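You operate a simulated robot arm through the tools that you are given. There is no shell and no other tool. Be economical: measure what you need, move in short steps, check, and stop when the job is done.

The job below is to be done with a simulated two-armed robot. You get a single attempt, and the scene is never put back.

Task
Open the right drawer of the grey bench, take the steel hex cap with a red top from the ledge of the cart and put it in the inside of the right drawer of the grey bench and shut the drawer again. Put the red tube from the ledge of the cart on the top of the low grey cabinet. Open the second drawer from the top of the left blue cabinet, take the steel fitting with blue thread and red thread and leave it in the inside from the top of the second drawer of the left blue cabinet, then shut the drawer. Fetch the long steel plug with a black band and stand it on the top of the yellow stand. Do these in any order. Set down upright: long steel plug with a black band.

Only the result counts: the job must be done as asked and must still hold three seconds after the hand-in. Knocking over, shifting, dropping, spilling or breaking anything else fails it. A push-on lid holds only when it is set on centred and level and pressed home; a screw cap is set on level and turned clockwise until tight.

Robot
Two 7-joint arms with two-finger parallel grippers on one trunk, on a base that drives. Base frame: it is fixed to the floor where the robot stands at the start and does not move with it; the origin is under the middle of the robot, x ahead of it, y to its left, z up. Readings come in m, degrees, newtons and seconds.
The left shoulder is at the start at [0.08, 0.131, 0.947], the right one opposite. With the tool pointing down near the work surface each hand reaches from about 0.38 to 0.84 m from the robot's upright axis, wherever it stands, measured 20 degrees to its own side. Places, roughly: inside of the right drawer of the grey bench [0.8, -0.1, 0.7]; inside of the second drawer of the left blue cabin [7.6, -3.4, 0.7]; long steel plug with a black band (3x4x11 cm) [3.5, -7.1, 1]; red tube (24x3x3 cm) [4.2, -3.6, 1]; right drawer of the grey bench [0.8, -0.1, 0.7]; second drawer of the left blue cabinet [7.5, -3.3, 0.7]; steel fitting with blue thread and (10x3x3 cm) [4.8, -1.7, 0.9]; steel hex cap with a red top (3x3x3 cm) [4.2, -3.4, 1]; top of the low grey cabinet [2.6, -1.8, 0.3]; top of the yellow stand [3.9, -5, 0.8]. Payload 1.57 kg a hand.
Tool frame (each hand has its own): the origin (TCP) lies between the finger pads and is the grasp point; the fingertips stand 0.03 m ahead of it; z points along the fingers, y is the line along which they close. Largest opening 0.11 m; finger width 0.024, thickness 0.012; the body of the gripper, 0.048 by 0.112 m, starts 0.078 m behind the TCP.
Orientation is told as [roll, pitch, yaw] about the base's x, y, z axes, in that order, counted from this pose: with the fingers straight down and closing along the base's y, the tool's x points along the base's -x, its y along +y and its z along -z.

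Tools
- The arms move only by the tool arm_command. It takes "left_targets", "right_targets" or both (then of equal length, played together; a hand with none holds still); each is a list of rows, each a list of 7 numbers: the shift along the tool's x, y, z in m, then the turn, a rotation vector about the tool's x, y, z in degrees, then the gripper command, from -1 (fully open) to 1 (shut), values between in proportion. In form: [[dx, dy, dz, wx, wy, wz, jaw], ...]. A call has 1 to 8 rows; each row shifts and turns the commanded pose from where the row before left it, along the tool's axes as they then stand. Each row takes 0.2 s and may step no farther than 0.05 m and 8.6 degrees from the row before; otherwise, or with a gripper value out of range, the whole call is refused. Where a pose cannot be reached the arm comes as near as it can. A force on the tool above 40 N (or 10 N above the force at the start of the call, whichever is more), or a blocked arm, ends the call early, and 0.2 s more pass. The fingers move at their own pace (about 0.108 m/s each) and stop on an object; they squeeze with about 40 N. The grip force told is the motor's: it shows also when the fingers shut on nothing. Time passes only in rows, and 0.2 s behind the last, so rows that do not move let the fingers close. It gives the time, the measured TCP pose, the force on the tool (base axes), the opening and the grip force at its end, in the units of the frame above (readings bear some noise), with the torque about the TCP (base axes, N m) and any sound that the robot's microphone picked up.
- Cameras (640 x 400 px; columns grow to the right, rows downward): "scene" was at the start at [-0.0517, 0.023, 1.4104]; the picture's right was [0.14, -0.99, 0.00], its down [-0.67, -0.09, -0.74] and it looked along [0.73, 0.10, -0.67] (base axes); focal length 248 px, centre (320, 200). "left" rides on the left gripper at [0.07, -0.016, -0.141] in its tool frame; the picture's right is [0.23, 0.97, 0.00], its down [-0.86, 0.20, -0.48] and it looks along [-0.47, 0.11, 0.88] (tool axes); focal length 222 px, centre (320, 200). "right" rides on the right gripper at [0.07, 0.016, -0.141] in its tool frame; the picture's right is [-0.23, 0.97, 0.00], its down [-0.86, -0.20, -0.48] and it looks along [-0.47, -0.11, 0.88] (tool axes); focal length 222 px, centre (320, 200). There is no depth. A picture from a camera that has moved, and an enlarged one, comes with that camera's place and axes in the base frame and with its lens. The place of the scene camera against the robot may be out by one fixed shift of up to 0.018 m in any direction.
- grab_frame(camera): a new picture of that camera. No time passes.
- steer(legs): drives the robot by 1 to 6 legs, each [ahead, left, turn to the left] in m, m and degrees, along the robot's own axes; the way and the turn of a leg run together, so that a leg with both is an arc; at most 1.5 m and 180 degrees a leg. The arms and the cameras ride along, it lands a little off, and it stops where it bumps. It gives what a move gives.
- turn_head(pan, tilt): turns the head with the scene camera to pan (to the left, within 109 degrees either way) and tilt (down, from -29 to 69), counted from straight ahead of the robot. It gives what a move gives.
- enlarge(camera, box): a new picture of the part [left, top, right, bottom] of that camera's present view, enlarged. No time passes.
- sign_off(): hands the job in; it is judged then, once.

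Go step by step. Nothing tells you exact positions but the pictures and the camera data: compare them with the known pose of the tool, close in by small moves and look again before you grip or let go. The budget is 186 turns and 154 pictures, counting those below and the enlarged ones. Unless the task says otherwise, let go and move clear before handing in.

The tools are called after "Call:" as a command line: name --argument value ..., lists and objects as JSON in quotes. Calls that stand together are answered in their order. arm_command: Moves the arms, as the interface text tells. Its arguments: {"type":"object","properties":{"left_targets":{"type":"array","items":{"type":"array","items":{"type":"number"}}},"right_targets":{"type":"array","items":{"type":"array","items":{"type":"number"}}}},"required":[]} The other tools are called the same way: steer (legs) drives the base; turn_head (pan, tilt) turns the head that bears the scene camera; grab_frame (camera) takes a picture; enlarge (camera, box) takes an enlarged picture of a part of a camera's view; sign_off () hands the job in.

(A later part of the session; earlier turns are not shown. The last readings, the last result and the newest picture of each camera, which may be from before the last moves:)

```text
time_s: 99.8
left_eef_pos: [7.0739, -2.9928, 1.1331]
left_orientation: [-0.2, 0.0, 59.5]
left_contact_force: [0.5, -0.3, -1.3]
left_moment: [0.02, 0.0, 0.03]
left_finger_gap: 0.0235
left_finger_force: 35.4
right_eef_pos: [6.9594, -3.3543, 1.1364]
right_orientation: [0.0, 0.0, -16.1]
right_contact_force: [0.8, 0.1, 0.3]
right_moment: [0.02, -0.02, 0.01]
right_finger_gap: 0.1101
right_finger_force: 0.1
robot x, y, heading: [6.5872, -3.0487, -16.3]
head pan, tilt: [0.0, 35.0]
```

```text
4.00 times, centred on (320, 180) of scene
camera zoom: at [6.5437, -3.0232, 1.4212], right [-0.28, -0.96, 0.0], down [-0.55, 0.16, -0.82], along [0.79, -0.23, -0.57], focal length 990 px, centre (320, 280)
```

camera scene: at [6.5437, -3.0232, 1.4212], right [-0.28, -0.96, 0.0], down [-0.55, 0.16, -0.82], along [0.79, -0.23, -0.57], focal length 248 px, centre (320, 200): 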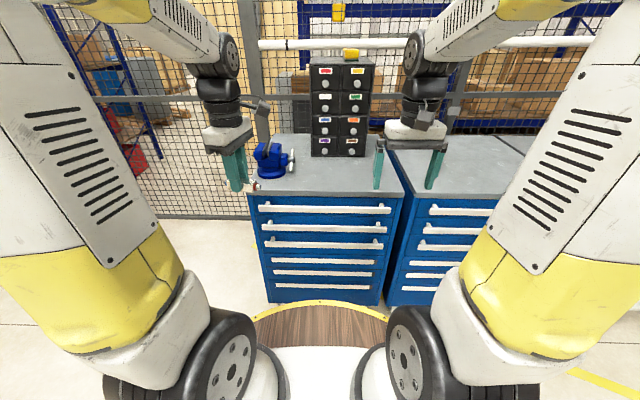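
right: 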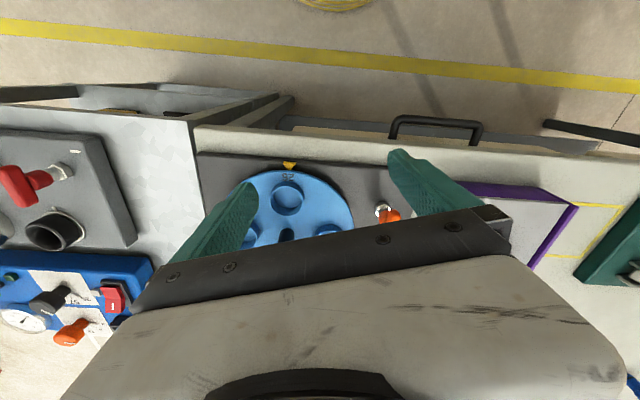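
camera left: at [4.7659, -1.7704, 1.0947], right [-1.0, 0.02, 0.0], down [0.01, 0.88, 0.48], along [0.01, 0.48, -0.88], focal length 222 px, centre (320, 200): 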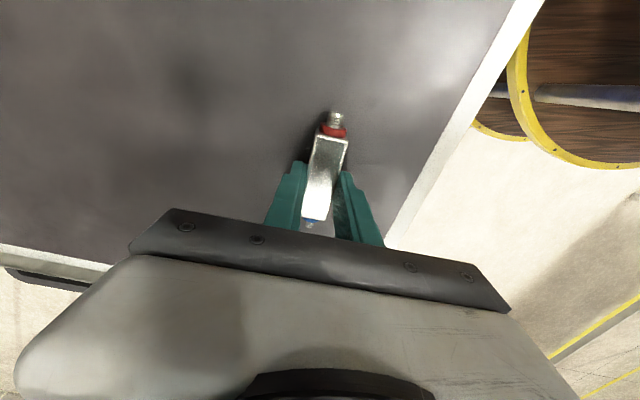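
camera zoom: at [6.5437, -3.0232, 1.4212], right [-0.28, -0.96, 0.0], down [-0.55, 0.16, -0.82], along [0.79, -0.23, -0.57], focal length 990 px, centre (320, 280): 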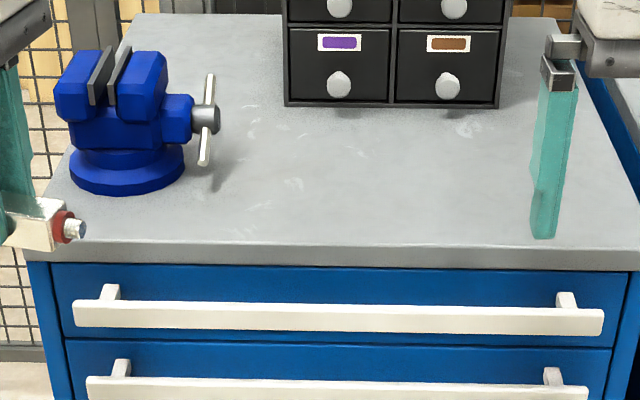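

The handles are bars on posts. I'll bring the right hand to point forward with the fingers closing vertically, lowering it on the way.

Call:
arm_command --right_targets '[[-0.02, 0, 0.03, 0, -8.5, 0, -1], [-0.0153, 0, 0.0327, 0, -8.5, 0, -1], [-0.0103, 0, 0.0345, 0, -8.5, 0, -1], [-0.0051, 0, 0.0357, 0, -8.5, 0, -1], [0.0002, 0, 0.0361, 0, -8.5, 0, -1], [0.0055, 0, 0.0356, 0, -8.5, 0, -1], [0.0107, 0, 0.0344, 0, -8.5, 0, -1], [0.0157, 0, 0.0325, 0, -8.5, 0, -1]]'

Call:
arm_command --right_targets '[[0, 0, 0, 0, -8.5, 0, -1], [0, 0, 0, 0, -8.5, 0, -1], [0, 0, 0, 0, -5, 0, -1], [0, 0, 0, 0, 0, 8.5, -1], [0, 0, 0, 0, 0, 8.5, -1], [0, 0, 0, 0, 0, 8.5, -1], [0, 0, 0, 0, 0, 8.5, -1], [0, 0, 0, 0, 0, 8.5, -1]]'

Call:
arm_command --right_targets '[[0, 0, 0, 0, 0, 8.5, -1], [0, 0, 0, 0, 0, 8.5, -1], [0, 0, 0, 0, 0, 8.5, -1], [0, 0, 0, 0, 0, 8.5, -1], [0, 0, 0, 0, 0, 8.5, -1], [0, 0, 0, 0, 0, 5, -1]]'

Call:
grab_frame --camera "scene"

Call:
grab_frame --camera "right"

```text
time_s: 101.6
left_eef_pos: [7.0735, -2.9922, 1.1321]
left_orientation: [-0.2, 0.0, 59.5]
left_contact_force: [-0.9, -0.3, -1.6]
left_moment: [0.0, -0.03, 0.01]
left_finger_gap: 0.0233
left_finger_force: 34.9
right_eef_pos: [7.1078, -3.4018, 0.9034]
right_orientation: [-0.2, -68.1, -16.1]
right_contact_force: [-0.1, -0.6, 0.5]
right_moment: [0.01, 0.02, -0.03]
right_finger_gap: 0.1103
right_finger_force: 0.1
right hand out of reach, approached as far as the arm can: row 4, 5
robot x, y, heading: [6.5901, -3.0484, -16.1]
head pan, tilt: [0.0, 35.0]
```

```text
time_s: 103.4
left_eef_pos: [7.0725, -2.992, 1.1329]
left_orientation: [-0.1, 0.0, 59.5]
left_contact_force: [0.3, 0.3, -0.9]
left_moment: [-0.03, -0.03, -0.02]
left_finger_gap: 0.0232
left_finger_force: 35.8
right_eef_pos: [7.1093, -3.4003, 0.9029]
right_orientation: [90.1, -47.3, -106.2]
right_contact_force: [0.5, 0.6, 0.4]
right_moment: [0.02, -0.03, -0.02]
right_finger_gap: 0.1099
right_finger_force: 0.0
robot x, y, heading: [6.5884, -3.052, -15.7]
head pan, tilt: [0.0, 35.0]
```

```text
time_s: 104.8
left_eef_pos: [7.0747, -2.9917, 1.133]
left_orientation: [-0.3, 0.0, 59.5]
left_contact_force: [-0.2, -0.6, -1.8]
left_moment: [0.01, 0.02, 0.01]
left_finger_gap: 0.0233
left_finger_force: 35.6
right_eef_pos: [7.11, -3.4008, 0.9041]
right_orientation: [90.0, 0.1, -106.1]
right_contact_force: [0.2, 1.2, 0.2]
right_moment: [-0.02, 0.0, 0.02]
right_finger_gap: 0.1103
right_finger_force: 0.1
robot x, y, heading: [6.5891, -3.0461, -16.0]
head pan, tilt: [0.0, 35.0]
```

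```text
122 pictures are left
camera scene: at [6.5438, -3.0231, 1.4212], right [-0.28, -0.96, 0.0], down [-0.55, 0.16, -0.82], along [0.79, -0.23, -0.57], focal length 248 px, centre (320, 200)
```

scene: 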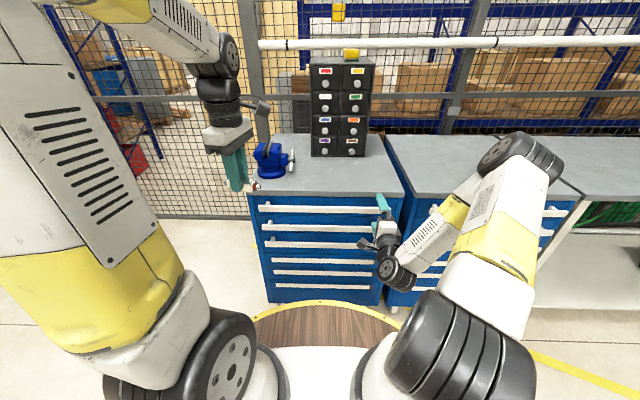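

```text
121 pictures are left
camera right: at [6.9929, -3.2957, 0.9197], right [-0.06, -0.22, 0.97], down [-0.7, -0.69, -0.2], along [0.71, -0.69, -0.11], focal length 222 px, centre (320, 200)
```

right: 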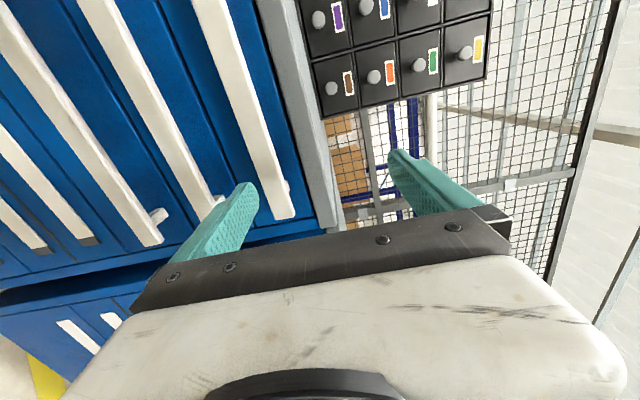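

The right hand points forward nicely. I put the bars at about 0.73 m ahead of the axis, with z ≈ 0.83 for the first and ≈ 0.735 for the second, so I'll lower to the second and look.

Call:
arm_command --right_targets '[[0, -0.042, 0, 0, 0, 0, -1], [0, -0.042, 0, 0, 0, 0, -1], [0, -0.042, 0, 0, 0, 0, -1], [0, -0.042, 0, 0, 0, 0, -1]]'

Call:
grab_frame --camera "right"

Call:
enlarge --camera "scene" --box '[320, 180, 440, 255]'

```text
time_s: 105.8
left_eef_pos: [7.0748, -2.9918, 1.1317]
left_orientation: [-0.3, 0.0, 59.4]
left_contact_force: [0.1, -0.2, -1.1]
left_moment: [-0.03, -0.02, -0.01]
left_finger_gap: 0.0231
left_finger_force: 35.7
right_eef_pos: [7.1093, -3.4, 0.7342]
right_orientation: [89.9, 0.0, -106.1]
right_contact_force: [1.2, 0.0, -0.5]
right_moment: [0.01, -0.01, -0.03]
right_finger_gap: 0.1102
right_finger_force: 0.0
robot x, y, heading: [6.5895, -3.0508, -16.0]
head pan, tilt: [0.0, 35.0]
```

```text
120 pictures are left
camera right: at [6.9932, -3.295, 0.7497], right [-0.06, -0.22, 0.97], down [-0.7, -0.69, -0.2], along [0.72, -0.69, -0.11], focal length 222 px, centre (320, 200)
```

right: 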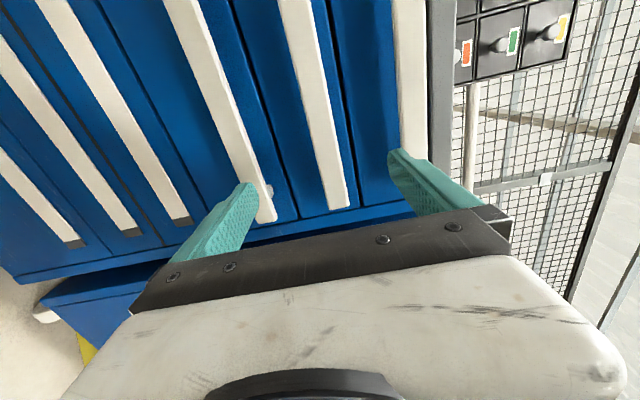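

```text
5.33 times, centred on (380, 218) of scene
camera zoom: at [6.5437, -3.0231, 1.4212], right [-0.28, -0.96, 0.0], down [-0.55, 0.16, -0.82], along [0.79, -0.23, -0.57], focal length 1321 px, centre (0, 107)
```

zoom: 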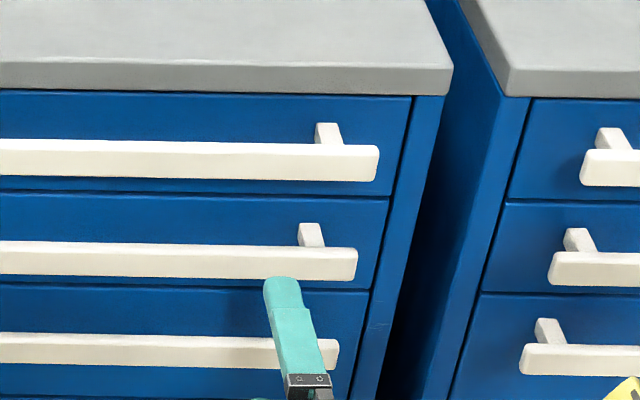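

The second bar is at z ≈ 0.737, right on the tool axis. I'll move forward 11 cm and check.

Call:
arm_command --right_targets '[[0, 0.003, 0.04, 0, 0, 0, -1], [0, 0, 0.04, 0, 0, 0, -1], [0, 0, 0.025, 0, 0, 0, -1]]'

Call:
grab_frame --camera "right"

Call:
enlarge --camera "scene" --box '[320, 180, 440, 255]'

```text
time_s: 106.6
left_eef_pos: [7.073, -2.9924, 1.1324]
left_orientation: [-0.2, 0.0, 59.5]
left_contact_force: [-0.5, -0.9, -1.8]
left_moment: [0.0, -0.02, -0.03]
left_finger_gap: 0.0233
left_finger_force: 35.5
right_eef_pos: [7.2114, -3.4315, 0.7364]
right_orientation: [90.0, -0.1, -106.1]
right_contact_force: [0.3, 0.3, -0.1]
right_moment: [0.02, 0.03, -0.02]
right_finger_gap: 0.11
right_finger_force: 0.0
robot x, y, heading: [6.5906, -3.0456, -16.2]
head pan, tilt: [0.0, 35.0]
```

```text
118 pictures are left
camera right: at [7.0947, -3.3249, 0.7523], right [-0.06, -0.22, 0.97], down [-0.7, -0.69, -0.2], along [0.71, -0.69, -0.11], focal length 222 px, centre (320, 200)
```

right: 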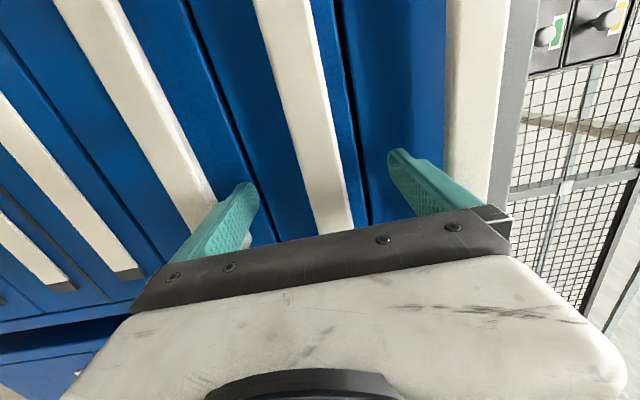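

```text
5.33 times, centred on (380, 218) of scene
camera zoom: at [6.5436, -3.0232, 1.4212], right [-0.28, -0.96, 0.0], down [-0.55, 0.16, -0.82], along [0.79, -0.23, -0.57], focal length 1321 px, centre (0, 107)
```

zoom: 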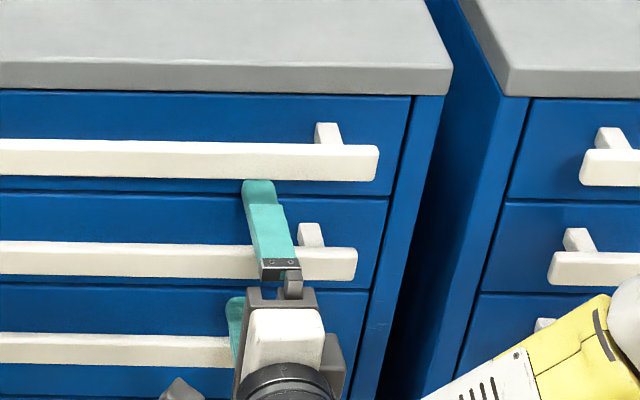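

The bar is centred between the fingers. I'll advance a further 3 cm and close.

Call:
arm_command --right_targets '[[0, 0, 0.015, 0, 0, 0, -1], [0, 0, 0.013, 0, 0, 0, -1], [0, 0, 0, 0, 0, 0, 1], [0, 0, 0, 0, 0, 0, 1], [0, 0, 0, 0, 0, 0, 1], [0, 0, 0, 0, 0, 0, 1]]'

Call:
grab_frame --camera "right"

Call:
enlarge --camera "scene" --box '[320, 180, 440, 255]'

```text
time_s: 107.1
left_eef_pos: [7.0726, -2.9918, 1.1335]
left_orientation: [0.0, 0.0, 59.5]
left_contact_force: [-0.1, 0.1, -0.6]
left_moment: [-0.01, -0.06, -0.02]
left_finger_gap: 0.0232
left_finger_force: 35.3
right_eef_pos: [7.2251, -3.4363, 0.7353]
right_orientation: [90.0, 0.0, -106.1]
right_contact_force: [-9.0, 3.6, 1.3]
right_moment: [-0.16, -0.52, -0.07]
right_finger_gap: 0.1099
right_finger_force: 0.1
robot x, y, heading: [6.59, -3.048, -16.1]
head pan, tilt: [0.0, 35.0]
stopped in row 2 (right hand): the force on the tool passed its limit at 59 N (the readings are from after the stop); the commanded pose is now the measured one
```

```text
116 pictures are left
camera right: at [7.1068, -3.3296, 0.7517], right [-0.06, -0.22, 0.97], down [-0.7, -0.69, -0.2], along [0.71, -0.69, -0.11], focal length 222 px, centre (320, 200)
```

right: 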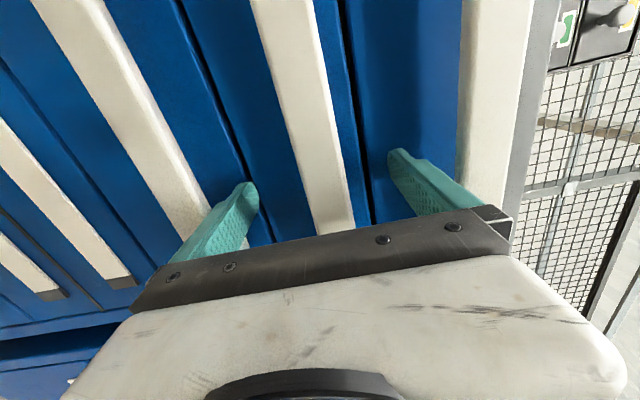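

```text
5.33 times, centred on (380, 218) of scene
camera zoom: at [6.543, -3.023, 1.4212], right [-0.28, -0.96, 0.0], down [-0.55, 0.16, -0.82], along [0.79, -0.23, -0.57], focal length 1321 px, centre (0, 107)
```

zoom: 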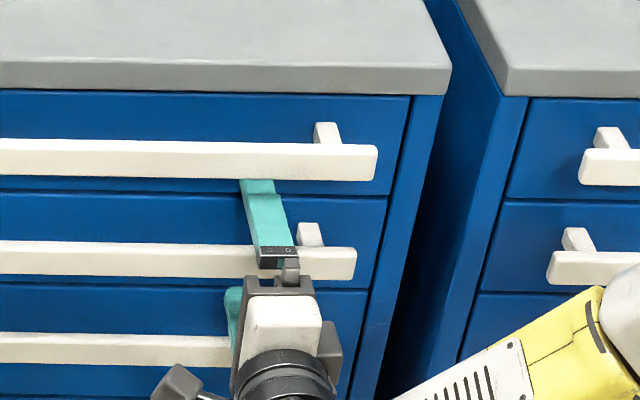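

Only the upper fingertip touched something. The pads should already straddle the bar, so I'll close here.

Call:
arm_command --right_targets '[[0, 0.001, -0.003, 0, 0, 0, 0], [0, 0, 0, 0, 0, 0, 1], [0, 0, 0, 0, 0, 0, 1], [0, 0, 0, 0, 0, 0, 1], [0, 0, 0, 0, 0, 0, 1]]'

Call:
grab_frame --camera "right"

```text
time_s: 108.2
left_eef_pos: [7.0729, -2.9923, 1.1318]
left_orientation: [-0.2, 0.0, 59.5]
left_contact_force: [0.5, -0.4, -1.2]
left_moment: [0.03, -0.02, 0.02]
left_finger_gap: 0.0232
left_finger_force: 35.9
right_eef_pos: [7.223, -3.4357, 0.7415]
right_orientation: [90.5, 0.0, -106.1]
right_contact_force: [-12.5, 4.2, 9.0]
right_moment: [-0.26, 0.37, -0.5]
right_finger_gap: 0.0277
right_finger_force: 38.4
robot x, y, heading: [6.5878, -3.0485, -16.0]
head pan, tilt: [0.0, 35.0]
stopped in row 5 (right hand): the force on the tool passed its limit at 41 N (the readings are from after the stop); the commanded pose is now the measured one
```

```text
114 pictures are left
camera right: at [7.1053, -3.3289, 0.756], right [-0.07, -0.22, 0.97], down [-0.69, -0.69, -0.2], along [0.72, -0.69, -0.1], focal length 222 px, centre (320, 200)
```

right: 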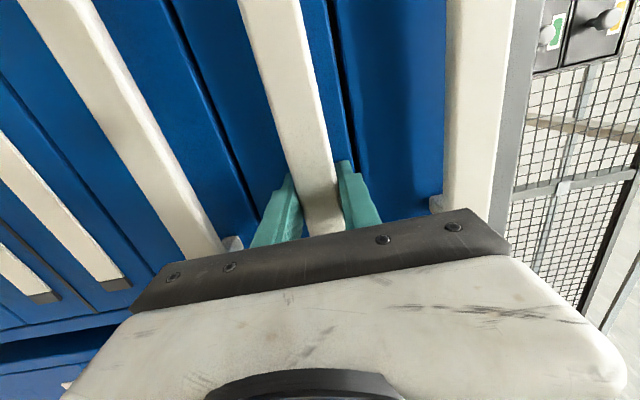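

The bar is gripped (gap 28 mm). I'll pull the drawer out by the arm first.

Call:
arm_command --right_targets '[[0, 0, -0.02, 0, 0, 0, 1], [0, 0, -0.03, 0, 0, 0, 1], [0, 0, -0.03, 0, 0, 0, 1], [0, 0, -0.03, 0, 0, 0, 1]]'

Call:
grab_frame --camera "scene"

```text
time_s: 109.2
left_eef_pos: [7.0741, -2.9909, 1.1317]
left_orientation: [-0.2, -0.1, 59.5]
left_contact_force: [0.5, -0.3, -2.4]
left_moment: [-0.04, -0.01, -0.02]
left_finger_gap: 0.023
left_finger_force: 35.8
right_eef_pos: [7.1183, -3.4005, 0.7408]
right_orientation: [90.4, 0.1, -105.8]
right_contact_force: [8.5, 19.9, 14.1]
right_moment: [-0.43, 0.76, 0.22]
right_finger_gap: 0.0281
right_finger_force: 37.9
robot x, y, heading: [6.584, -3.0527, -15.8]
head pan, tilt: [0.0, 35.0]
```

```text
113 pictures are left
camera scene: at [6.5434, -3.0221, 1.4212], right [-0.28, -0.96, 0.0], down [-0.55, 0.16, -0.82], along [0.79, -0.23, -0.57], focal length 248 px, centre (320, 200)
```

scene: 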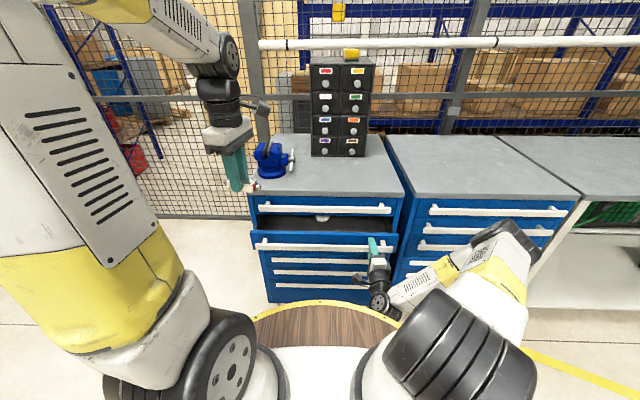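

The drawer is opening, with some sideways force because its axis is a little more slanted than my pull. I'll correct leftwards and continue.

Call:
arm_command --right_targets '[[0.005, -0.002, -0.025, 0, 0, 0, 1], [0.004, 0, -0.03, 0, 0, 0, 1], [0.003, 0, -0.03, 0, 0, 0, 1], [0.003, 0, -0.03, 0, 0, 0, 1]]'

Call:
grab_frame --camera "scene"

```text
time_s: 109.8
left_eef_pos: [7.0741, -2.993, 1.1311]
left_orientation: [0.1, 0.0, 59.5]
left_contact_force: [1.0, 0.2, -1.5]
left_moment: [0.06, 0.04, 0.0]
left_finger_gap: 0.0233
left_finger_force: 36.1
right_eef_pos: [7.0738, -3.3869, 0.7406]
right_orientation: [91.1, 0.0, -106.5]
right_contact_force: [6.2, -2.1, 3.2]
right_moment: [0.28, 0.77, 0.38]
right_finger_gap: 0.028
right_finger_force: 38.3
robot x, y, heading: [6.5859, -3.0489, -16.1]
head pan, tilt: [0.0, 35.0]
stopped in row 3 (right hand): the force on the tool passed its limit at 42 N (the readings are from after the stop); the commanded pose is now the measured one
```

```text
112 pictures are left
camera scene: at [6.5443, -3.0235, 1.4213], right [-0.28, -0.96, 0.0], down [-0.55, 0.16, -0.82], along [0.79, -0.23, -0.57], focal length 248 px, centre (320, 200)
```

scene: 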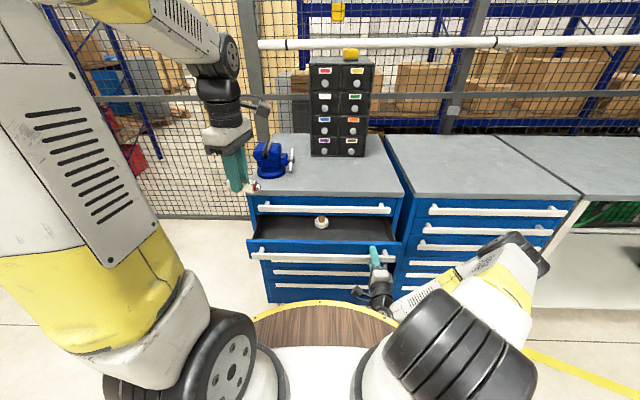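

It's open about 16 cm, and a small round object lies inside. I'll try a little more pull to see whether this is the end stop.

Call:
arm_command --right_targets '[[0.001, 0, -0.015, 0, 0, 0, 1], [0.001, 0, -0.015, 0, 0, 0, 1], [0.001, 0, -0.015, 0, 0, 0, 1], [0.001, 0, -0.015, 0, 0, 0, 1]]'

Call:
enlarge --camera "scene" --box '[240, 180, 410, 280]'

```text
time_s: 110.8
left_eef_pos: [7.0726, -2.9946, 1.1329]
left_orientation: [-0.2, -0.1, 59.4]
left_contact_force: [0.4, -0.6, -1.1]
left_moment: [0.01, 0.0, 0.0]
left_finger_gap: 0.0232
left_finger_force: 35.1
right_eef_pos: [7.0155, -3.3684, 0.7402]
right_orientation: [91.4, 0.0, -106.9]
right_contact_force: [-7.6, -24.7, 22.5]
right_moment: [1.0, 0.43, 0.09]
right_finger_gap: 0.028
right_finger_force: 38.3
robot x, y, heading: [6.5887, -3.0514, -16.4]
head pan, tilt: [0.0, 35.0]
```

```text
3.76 times, centred on (325, 230) of scene
camera zoom: at [6.5427, -3.0239, 1.4212], right [-0.28, -0.96, 0.0], down [-0.55, 0.16, -0.82], along [0.79, -0.23, -0.57], focal length 932 px, centre (301, 87)
```

zoom: 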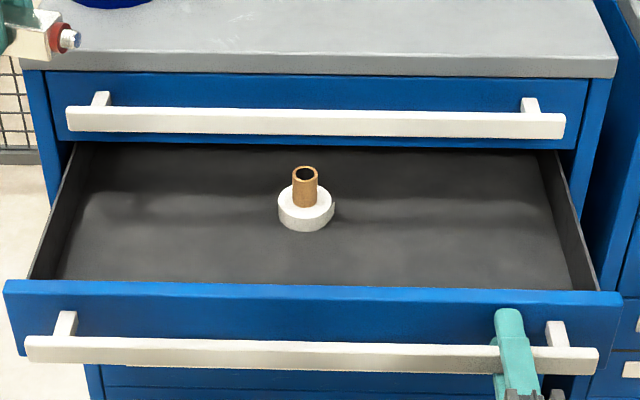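

Open 22 cm. I'll relieve the side load and pull a few cm more.

Call:
arm_command --right_targets '[[-0.005, 0.003, -0.01, 0, 0, 0, 1], [0, 0.001, -0.02, 0, 0, 0, 1], [0, 0, -0.02, 0, 0, 0, 1]]'

Call:
grab_frame --camera "scene"

Call:
grab_frame --camera "left"

```text
time_s: 111.4
left_eef_pos: [7.076, -2.993, 1.1306]
left_orientation: [0.1, 0.0, 59.6]
left_contact_force: [0.1, -0.1, -1.5]
left_moment: [0.02, 0.03, 0.02]
left_finger_gap: 0.0235
left_finger_force: 35.8
right_eef_pos: [7.0033, -3.3657, 0.7407]
right_orientation: [91.0, -0.5, -106.2]
right_contact_force: [2.3, 11.2, -29.4]
right_moment: [0.88, 0.2, -0.65]
right_finger_gap: 0.0282
right_finger_force: 38.0
robot x, y, heading: [6.5903, -3.0504, -16.1]
head pan, tilt: [0.0, 35.0]
stopped in row 2 (right hand): the force on the tool passed its limit at 61 N (the readings are from after the stop); the commanded pose is now the measured one
```

```text
110 pictures are left
camera scene: at [6.5457, -3.0237, 1.4213], right [-0.28, -0.96, 0.0], down [-0.55, 0.16, -0.82], along [0.79, -0.23, -0.58], focal length 248 px, centre (320, 200)
```

scene: 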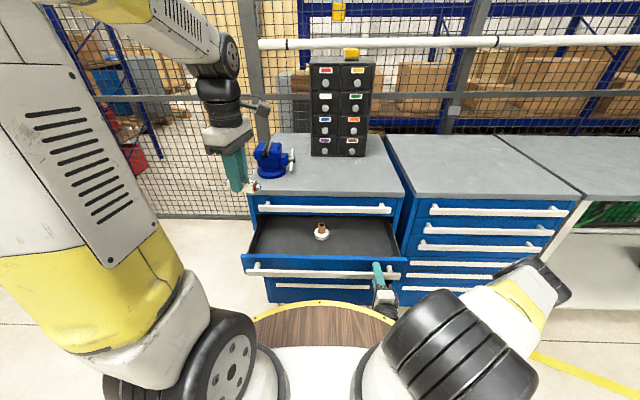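

```text
109 pictures are left
camera left: at [7.0546, -3.0597, 1.2727], right [-0.95, 0.3, 0.0], down [0.26, 0.84, 0.48], along [0.14, 0.46, -0.88], focal length 222 px, centre (320, 200)
```

left: 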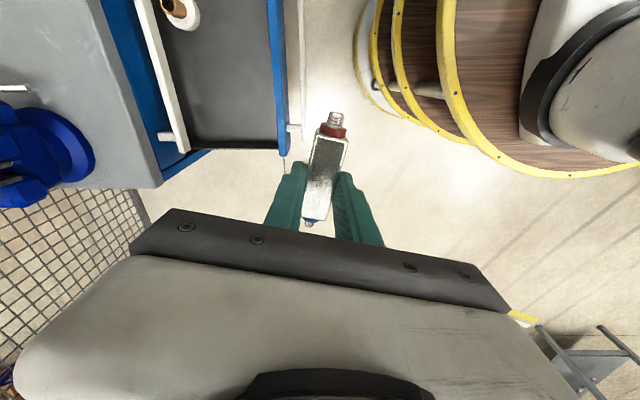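

Enough opening. I'll now turn the left hand so the fitting points fore and aft, then bring it above the drawer, left of the round object.

Call:
arm_command --left_targets '[[0, 0, 0, 0, 0, 8.5, 1], [0, 0, 0, 0, 0, 8.5, 1], [0, 0, 0, 0, 0, 8.5, 1], [0, 0, 0, 0, 0, 8.5, 1], [0, 0, 0, 0, 0, 8.5, 1], [0, 0, 0, 0, 0, 8.5, 1], [0, 0, 0, 0, 0, 8.5, 1], [0, 0, 0, 0, 0, 8.5, 1]]'

Call:
arm_command --left_targets '[[-0.035, -0.012, 0, 0, 0, 7.7, 1], [-0.035, -0.012, 0.03, 0, 0, 0, 1], [-0.035, -0.012, 0.03, 0, 0, 0, 1], [-0.035, -0.012, 0.03, 0, 0, 0, 1], [-0.035, -0.012, 0.03, 0, 0, 0, 1], [0, 0, 0.04, 0, 0, 0, 1], [0, 0, 0.04, 0, 0, 0, 1]]'

Call:
grab_frame --camera "scene"

Call:
grab_frame --camera "left"

```text
time_s: 111.9
left_eef_pos: [7.0741, -2.9925, 1.1311]
left_orientation: [0.0, 0.1, 50.3]
left_contact_force: [-0.2, -0.8, -1.6]
left_moment: [0.01, 0.02, 0.02]
left_finger_gap: 0.0235
left_finger_force: 35.9
right_eef_pos: [7.0024, -3.3639, 0.7406]
right_orientation: [91.0, -0.5, -106.1]
right_contact_force: [0.4, 3.8, -16.5]
right_moment: [1.12, 0.0, -0.19]
right_finger_gap: 0.0281
right_finger_force: 38.2
robot x, y, heading: [6.5878, -3.0506, -16.1]
head pan, tilt: [0.0, 35.0]
stopped in row 2 (right hand): the force on the tool passed its limit at 42 N (the readings are from after the stop); the commanded pose is now the measured one
```

```text
time_s: 113.5
left_eef_pos: [7.2409, -2.9139, 0.9325]
left_orientation: [-0.2, -0.1, 42.5]
left_contact_force: [-0.4, 0.3, -1.0]
left_moment: [-0.01, -0.02, -0.02]
left_finger_gap: 0.0233
left_finger_force: 36.0
right_eef_pos: [7.0033, -3.3649, 0.7412]
right_orientation: [91.0, -0.6, -106.2]
right_contact_force: [4.7, 11.2, -25.1]
right_moment: [0.75, 0.0, -0.5]
right_finger_gap: 0.0279
right_finger_force: 38.2
robot x, y, heading: [6.5893, -3.0478, -16.0]
head pan, tilt: [0.0, 35.0]
```

```text
108 pictures are left
camera scene: at [6.545, -3.0236, 1.4213], right [-0.28, -0.96, 0.0], down [-0.55, 0.16, -0.82], along [0.79, -0.23, -0.57], focal length 248 px, centre (320, 200)
```

scene: 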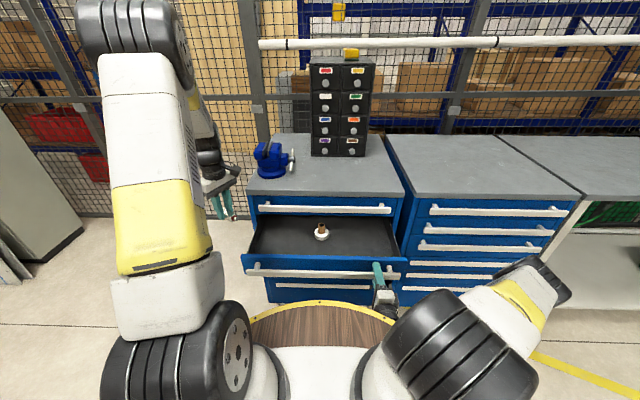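

```text
107 pictures are left
camera left: at [7.2007, -2.9721, 1.0747], right [-0.83, 0.56, 0.0], down [0.49, 0.73, 0.48], along [0.27, 0.4, -0.88], focal length 222 px, centre (320, 200)
```

left: 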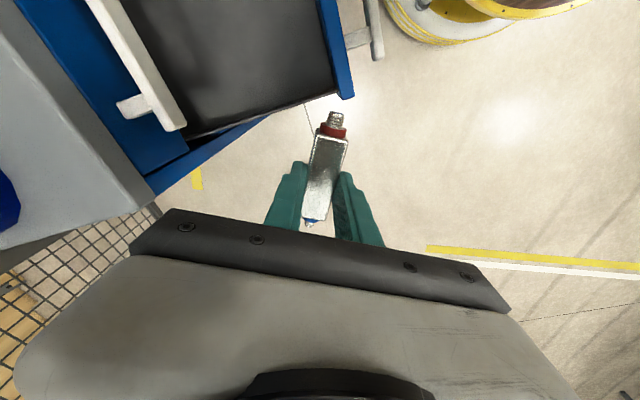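

The right hand's grip stress interrupted the left hand's turn. I'll let go with the right, leaving the drawer free, and finish turning the left hand.

Call:
arm_command --right_targets '[[0, 0, 0, 0, 0, 0, 0], [0, 0, 0, 0, 0, 0, 0], [0, 0, 0, 0, 0, 0, -0.3], [0, 0, 0, 0, 0, 0, -0.3]]'

Call:
arm_command --left_targets '[[0, 0, 0, 0, 0, 8.4, 1], [0, 0, 0, 0, 0, 8.4, 1], [0, 0, 0, 0, 0, 8.4, 1], [0, 0, 0, 0, 0, 8.4, 1], [0, 0, 0, 0, 0, 8.4, 1], [0, 0, 0, 0, 0, 8.4, 1], [0, 0, 0, 0, 0, 8.4, 1]]'

```text
time_s: 114.5
left_eef_pos: [7.2406, -2.9149, 0.9339]
left_orientation: [-0.1, -0.1, 42.6]
left_contact_force: [-0.6, -0.7, -0.7]
left_moment: [-0.01, -0.01, -0.01]
left_finger_gap: 0.0237
left_finger_force: 35.9
right_eef_pos: [7.002, -3.3651, 0.7421]
right_orientation: [91.2, -0.5, -106.2]
right_contact_force: [-0.2, 0.4, 0.1]
right_moment: [-0.02, 0.0, -0.01]
right_finger_gap: 0.0715
right_finger_force: 0.1
robot x, y, heading: [6.5877, -3.049, -15.9]
head pan, tilt: [0.0, 35.0]
```

```text
time_s: 116.1
left_eef_pos: [7.2419, -2.914, 0.9325]
left_orientation: [0.0, -0.2, -16.3]
left_contact_force: [-0.3, 0.2, -1.0]
left_moment: [0.01, -0.01, -0.01]
left_finger_gap: 0.0232
left_finger_force: 35.6
right_eef_pos: [7.0019, -3.3646, 0.7412]
right_orientation: [91.1, -0.5, -106.2]
right_contact_force: [-0.6, 0.7, -0.9]
right_moment: [0.0, 0.01, 0.0]
right_finger_gap: 0.0715
right_finger_force: 0.1
robot x, y, heading: [6.5864, -3.0477, -16.1]
head pan, tilt: [0.0, 35.0]
```

Now I'll shift right over the drawer.

Call:
arm_command --left_targets '[[-0.008, -0.045, 0, 0, 0, 0, 1], [-0.008, -0.045, 0, 0, 0, 0, 1], [-0.008, -0.045, 0, 0, 0, 0, 1], [-0.008, -0.04, 0, 0, 0, 0, 1]]'

Call:
grab_frame --camera "left"

Call:
enlarge --camera "scene" --box '[220, 160, 420, 285]'

```text
time_s: 117.1
left_eef_pos: [7.2207, -3.0911, 0.9303]
left_orientation: [0.0, -0.1, -16.2]
left_contact_force: [0.5, 0.5, -2.0]
left_moment: [-0.02, 0.03, 0.0]
left_finger_gap: 0.0232
left_finger_force: 34.9
right_eef_pos: [7.0028, -3.365, 0.7415]
right_orientation: [91.0, -0.6, -106.1]
right_contact_force: [0.2, 0.2, -1.3]
right_moment: [0.0, 0.0, 0.01]
right_finger_gap: 0.0715
right_finger_force: 0.1
robot x, y, heading: [6.5887, -3.0494, -16.1]
head pan, tilt: [0.0, 35.0]
```

```text
106 pictures are left
camera left: at [7.1504, -3.0858, 1.0715], right [0.05, 1.0, 0.0], down [0.88, -0.05, 0.48], along [0.48, -0.03, -0.88], focal length 222 px, centre (320, 200)
```

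left: 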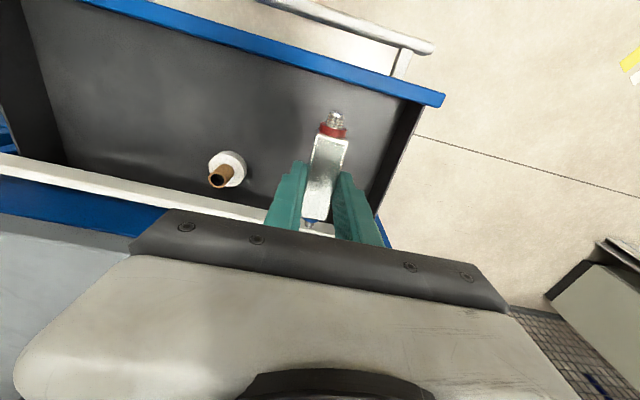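

```text
3.20 times, centred on (320, 222) of scene
camera zoom: at [6.5443, -3.0236, 1.4213], right [-0.28, -0.96, 0.0], down [-0.55, 0.16, -0.82], along [0.79, -0.23, -0.57], focal length 792 px, centre (320, 128)
```

zoom: 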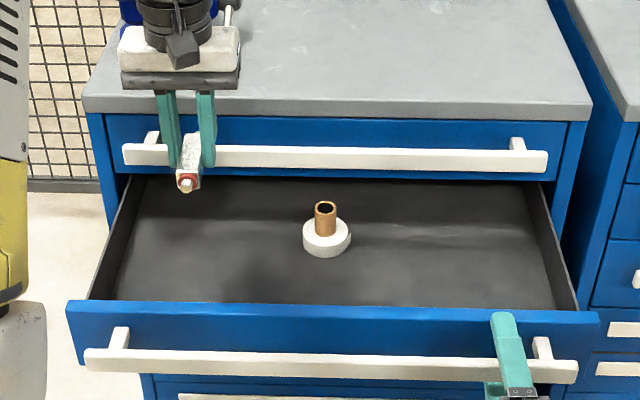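

Clear of the upper bar by about 3 cm. I'll move slightly back and right, then descend.

Call:
arm_command --left_targets '[[0.012, -0.02, 0.02, 0, 0, 0, 1], [0, 0, 0.04, 0, 0, 0, 1], [0, 0, 0.04, 0, 0, 0, 1], [0, 0, 0.04, 0, 0, 0, 1]]'

Call:
enlarge --camera "scene" --box '[220, 160, 420, 285]'

Call:
grab_frame --camera "left"

```text
time_s: 118.1
left_eef_pos: [7.2049, -3.109, 0.793]
left_orientation: [-0.1, -0.1, -16.3]
left_contact_force: [0.0, -0.3, -2.0]
left_moment: [0.0, -0.04, -0.04]
left_finger_gap: 0.0232
left_finger_force: 35.0
right_eef_pos: [7.0021, -3.3652, 0.7404]
right_orientation: [91.1, -0.5, -106.2]
right_contact_force: [0.4, 0.9, -0.1]
right_moment: [0.04, -0.02, 0.02]
right_finger_gap: 0.0715
right_finger_force: 0.0
robot x, y, heading: [6.5909, -3.0497, -16.1]
head pan, tilt: [0.0, 35.0]
```

```text
3.20 times, centred on (320, 222) of scene
camera zoom: at [6.5442, -3.0239, 1.4213], right [-0.28, -0.96, 0.0], down [-0.55, 0.16, -0.82], along [0.79, -0.23, -0.57], focal length 792 px, centre (320, 128)
```

zoom: 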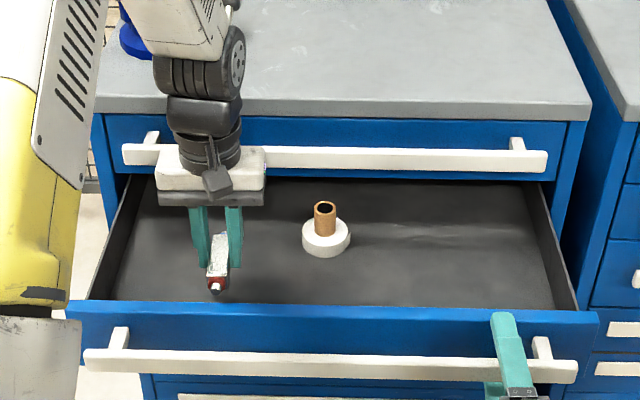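

```text
103 pictures are left
camera left: at [7.1353, -3.103, 0.9331], right [0.05, 1.0, 0.0], down [0.88, -0.05, 0.48], along [0.48, -0.03, -0.88], focal length 222 px, centre (320, 200)
```

left: 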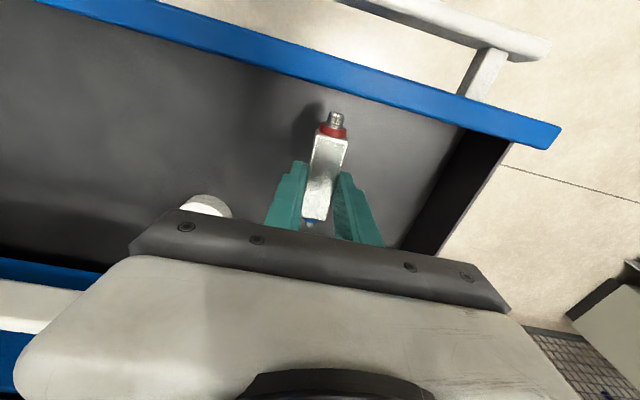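

Inside the drawer outline. I'll lower slowly until it touches.

Call:
arm_command --left_targets '[[0, 0, 0.015, 0, 0, 0, 1], [0, 0, 0.015, 0, 0, 0, 1], [0, 0, 0.01, 0, 0, 0, 1], [0, 0, 0.01, 0, 0, 0, 1], [0, 0, 0.008, 0, 0, 0, 1], [0, 0, 0.008, 0, 0, 0, 1]]'

Call:
enlarge --camera "scene" --box '[220, 160, 420, 285]'

```text
time_s: 119.5
left_eef_pos: [7.208, -3.1059, 0.7272]
left_orientation: [0.0, -0.1, -16.4]
left_contact_force: [1.1, -0.2, -0.9]
left_moment: [-0.01, -0.04, 0.05]
left_finger_gap: 0.0231
left_finger_force: 35.7
right_eef_pos: [7.002, -3.3642, 0.742]
right_orientation: [91.1, -0.6, -106.2]
right_contact_force: [0.7, -0.5, -0.2]
right_moment: [0.0, 0.0, 0.0]
right_finger_gap: 0.0719
right_finger_force: 0.0
robot x, y, heading: [6.5859, -3.0499, -16.0]
head pan, tilt: [0.0, 35.0]
```

```text
3.20 times, centred on (320, 222) of scene
camera zoom: at [6.5443, -3.0239, 1.4213], right [-0.28, -0.96, 0.0], down [-0.55, 0.16, -0.82], along [0.79, -0.23, -0.57], focal length 792 px, centre (320, 128)
```

zoom: 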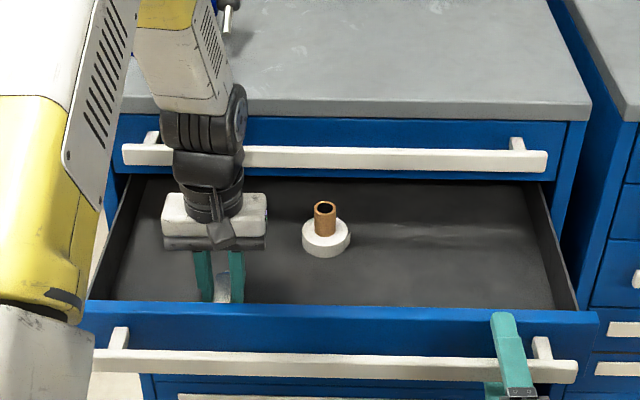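

No contact yet, so I'll go on in small steps.

Call:
arm_command --left_targets '[[0, 0, 0.006, 0, 0, 0, 1], [0, 0, 0.006, 0, 0, 0, 1], [0, 0, 0.006, 0, 0, 0, 1], [0, 0, 0.006, 0, 0, 0, 1], [0, 0, 0.006, 0, 0, 0, 1], [0, 0, 0.006, 0, 0, 0, 1]]'

Call:
grab_frame --camera "left"

```text
time_s: 120.1
left_eef_pos: [7.2105, -3.1077, 0.7208]
left_orientation: [-0.1, -0.7, -16.3]
left_contact_force: [-0.6, -1.0, 2.8]
left_moment: [0.05, 0.06, 0.02]
left_finger_gap: 0.0233
left_finger_force: 35.3
right_eef_pos: [7.0027, -3.3654, 0.7427]
right_orientation: [91.3, -0.5, -106.1]
right_contact_force: [-0.7, 0.3, -0.2]
right_moment: [-0.02, 0.01, 0.0]
right_finger_gap: 0.0718
right_finger_force: 0.0
robot x, y, heading: [6.5854, -3.0447, -16.0]
head pan, tilt: [0.0, 35.0]
stopped in row 3 (left hand): the force on the tool passed its limit at 58 N (the readings are from after the stop); the commanded pose is now the measured one
```

```text
101 pictures are left
camera left: at [7.1381, -3.1025, 0.8607], right [0.05, 1.0, 0.0], down [0.87, -0.05, 0.49], along [0.49, -0.03, -0.87], focal length 222 px, centre (320, 200)
```

left: 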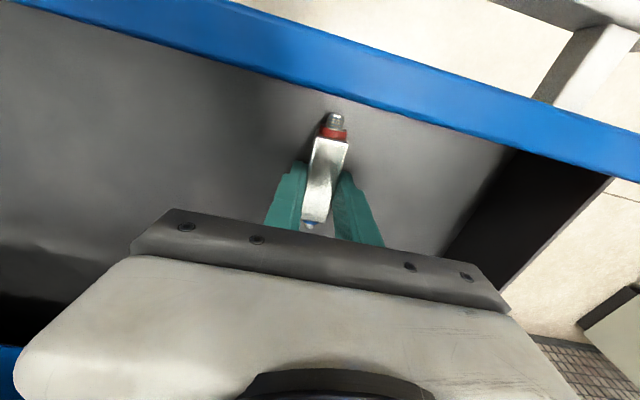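

Touched the drawer floor at z ≈ 0.688. I'll open the fingers moderately and rise.

Call:
arm_command --left_targets '[[0, 0, 0, 0, 0, 0, 0.3], [0, 0, 0, 0, 0, 0, 0], [0, 0, 0, 0, 0, 0, 0], [0, 0, -0.03, 0, 0, 0, 0], [0, 0, -0.045, 0, 0, 0, 0], [0, 0, -0.045, 0, 0, 0, 0], [0, 0, -0.045, 0, 0, 0, 0], [0, 0, -0.045, 0, 0, 0, 0]]'

Call:
grab_frame --camera "left"

```text
time_s: 121.9
left_eef_pos: [7.2083, -3.1056, 0.9306]
left_orientation: [0.0, -0.6, -16.2]
left_contact_force: [0.1, 0.5, -0.4]
left_moment: [-0.01, 0.05, 0.01]
left_finger_gap: 0.055
left_finger_force: 0.0
right_eef_pos: [7.0021, -3.3651, 0.742]
right_orientation: [91.2, -0.7, -106.2]
right_contact_force: [0.0, 0.1, 0.3]
right_moment: [-0.03, -0.01, 0.02]
right_finger_gap: 0.0713
right_finger_force: 0.0
robot x, y, heading: [6.5886, -3.0507, -16.1]
head pan, tilt: [0.0, 35.0]
```

```text
100 pictures are left
camera left: at [7.135, -3.101, 1.0704], right [0.05, 1.0, 0.0], down [0.87, -0.05, 0.49], along [0.49, -0.03, -0.87], focal length 222 px, centre (320, 200)
```

left: 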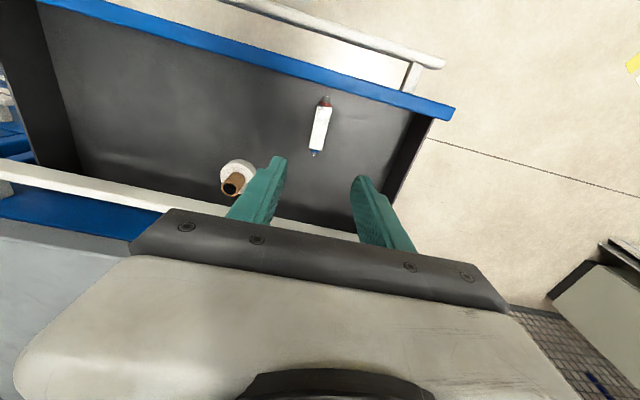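

The fitting lies in the drawer. I'll raise the left hand, back the base off 10 cm so the right hand clears the bar, close its fingers and move it towards mid-bar.

Call:
arm_command --left_targets '[[0, 0, -0.045, 0, 0, 0, 0], [0.03, 0, -0.035, 0, 0, 0, 0], [0.03, 0, -0.035, 0, 0, 0, 0], [0.03, 0, -0.035, 0, 0, 0, 0], [0.03, 0, -0.035, 0, 0, 0, 0]]'

Call:
steer --legs '[[-0.1, 0, 0]]'

Call:
arm_command --right_targets '[[0.04, 0, 0, 0, 0, 0, 1], [0.04, 0, 0, 0, 0, 0, 1], [0.04, 0, 0, 0, 0, 0, 1], [0.03, -0.003, 0, 0, 0, 0, 1]]'

Call:
grab_frame --camera "right"

Call:
grab_frame --camera "scene"

```text
time_s: 123.1
left_eef_pos: [7.0916, -3.0716, 1.1128]
left_orientation: [0.0, -0.6, -16.3]
left_contact_force: [0.8, -0.1, -0.5]
left_moment: [0.04, -0.02, -0.03]
left_finger_gap: 0.055
left_finger_force: 0.1
right_eef_pos: [7.0025, -3.3656, 0.7415]
right_orientation: [91.2, -0.6, -106.1]
right_contact_force: [-0.2, 0.5, 0.8]
right_moment: [0.01, -0.04, 0.04]
right_finger_gap: 0.0717
right_finger_force: 0.0
robot x, y, heading: [6.5901, -3.0453, -16.2]
head pan, tilt: [0.0, 35.0]
```

```text
time_s: 124.2
left_eef_pos: [6.9972, -3.0443, 1.1136]
left_orientation: [0.0, -0.7, -16.3]
left_contact_force: [0.5, 0.1, -0.1]
left_moment: [0.02, -0.01, 0.01]
left_finger_gap: 0.0551
left_finger_force: 0.1
right_eef_pos: [6.9061, -3.3389, 0.742]
right_orientation: [91.3, -0.6, -106.3]
right_contact_force: [0.1, -1.0, 0.6]
right_moment: [-0.04, 0.04, 0.0]
right_finger_gap: 0.0717
right_finger_force: 0.2
robot x, y, heading: [6.4903, -3.0227, -16.2]
head pan, tilt: [0.0, 35.0]
```

```text
time_s: 125.2
left_eef_pos: [6.9963, -3.044, 1.1146]
left_orientation: [-0.1, -0.7, -16.3]
left_contact_force: [-0.3, 1.3, 0.2]
left_moment: [0.02, 0.0, -0.01]
left_finger_gap: 0.0549
left_finger_force: 0.0
right_eef_pos: [6.9469, -3.1928, 0.7381]
right_orientation: [91.2, -0.7, -106.2]
right_contact_force: [-0.5, -0.1, 0.3]
right_moment: [0.04, 0.03, 0.0]
right_finger_gap: 0.0002
right_finger_force: 21.5
robot x, y, heading: [6.4929, -3.0219, -16.0]
head pan, tilt: [0.0, 35.0]
```

```text
99 pictures are left
camera right: at [6.8303, -3.0853, 0.7511], right [-0.08, -0.2, 0.98], down [-0.7, -0.69, -0.2], along [0.71, -0.69, -0.09], focal length 222 px, centre (320, 200)
```

right: 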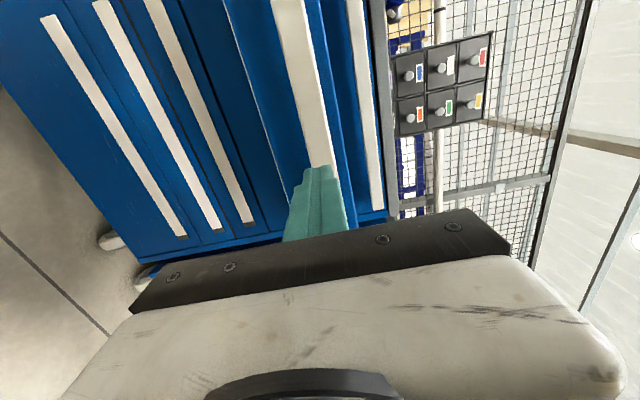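

```text
98 pictures are left
camera scene: at [6.4474, -2.9952, 1.4212], right [-0.28, -0.96, 0.0], down [-0.55, 0.16, -0.82], along [0.79, -0.23, -0.57], focal length 248 px, centre (320, 200)
```

scene: 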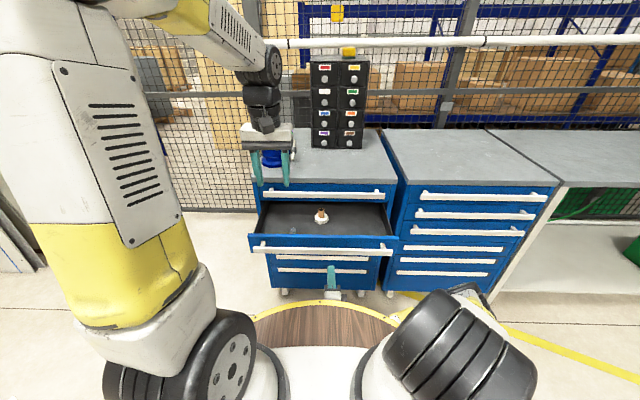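

The closed fingers are lined up with the middle of the bar. I'll push the drawer shut.

Call:
arm_command --right_targets '[[0, 0, 0.035, 0, 0, 0, 1], [0, 0, 0.035, 0, 0, 0, 1], [0, 0, 0.035, 0, 0, 0, 1], [0, 0, 0.035, 0, 0, 0, 1], [0, 0, 0.035, 0, 0, 0, 1], [0, 0, 0.035, 0, 0, 0, 1]]'

Call:
grab_frame --camera "scene"

```text
time_s: 126.6
left_eef_pos: [6.996, -3.0433, 1.1142]
left_orientation: [-0.1, -0.6, -16.3]
left_contact_force: [-0.1, -1.5, 0.3]
left_moment: [-0.01, -0.02, -0.01]
left_finger_gap: 0.0552
left_finger_force: 0.0
right_eef_pos: [7.1516, -3.2514, 0.7436]
right_orientation: [91.4, -0.5, -106.3]
right_contact_force: [-0.3, 0.8, 0.3]
right_moment: [0.01, 0.01, 0.01]
right_finger_gap: 0.0
right_finger_force: 21.4
robot x, y, heading: [6.4905, -3.0218, -16.0]
head pan, tilt: [0.0, 35.0]
```

```text
97 pictures are left
camera scene: at [6.4475, -2.9951, 1.4212], right [-0.28, -0.96, 0.0], down [-0.55, 0.16, -0.82], along [0.79, -0.23, -0.57], focal length 248 px, centre (320, 200)
```

scene: 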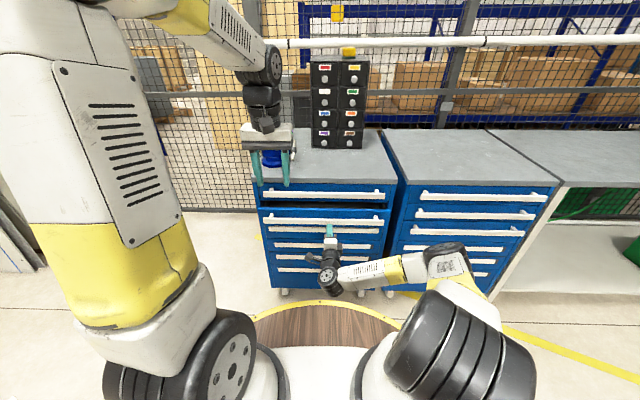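

Nearly shut. I'll keep pushing until it stops.

Call:
arm_command --right_targets '[[0, -0.003, 0.025, 0, 0, 0, 1], [0, 0, 0.02, 0, 0, 0, 1], [0, 0, 0.02, 0, 0, 0, 1], [0, 0, 0.015, 0, 0, 0, 1], [0, 0, 0.015, 0, 0, 0, 1], [0, 0, 0.015, 0, 0, 0, 1]]'

Call:
enlarge --camera "scene" --box '[240, 170, 400, 270]'

```text
time_s: 127.7
left_eef_pos: [6.9963, -3.0436, 1.1139]
left_orientation: [-0.1, -0.7, -16.3]
left_contact_force: [0.1, 0.4, 0.7]
left_moment: [0.01, -0.02, 0.0]
left_finger_gap: 0.055
left_finger_force: 0.0
right_eef_pos: [7.2278, -3.2749, 0.7408]
right_orientation: [91.4, -0.5, -106.4]
right_contact_force: [-13.0, 2.3, 6.3]
right_moment: [-0.05, -0.06, -0.19]
right_finger_gap: 0.0
right_finger_force: 21.6
robot x, y, heading: [6.4889, -3.0225, -16.3]
head pan, tilt: [0.0, 35.0]
stopped in row 5 (right hand): the force on the tool passed its limit at 69 N (the readings are from after the stop); the commanded pose is now the measured one
```

```text
4.00 times, centred on (320, 220) of scene
camera zoom: at [6.4464, -2.9948, 1.4212], right [-0.28, -0.96, 0.0], down [-0.55, 0.16, -0.82], along [0.79, -0.23, -0.57], focal length 990 px, centre (320, 120)
```

zoom: 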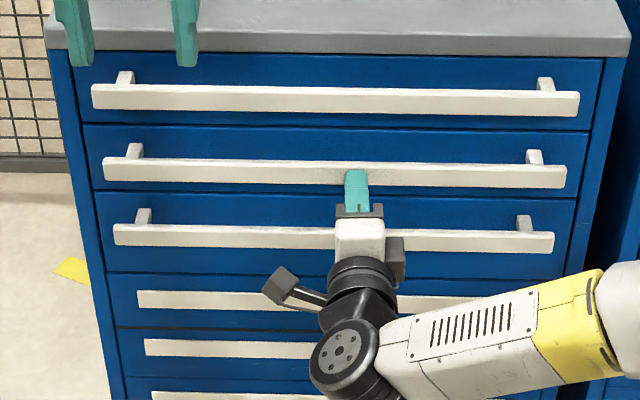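

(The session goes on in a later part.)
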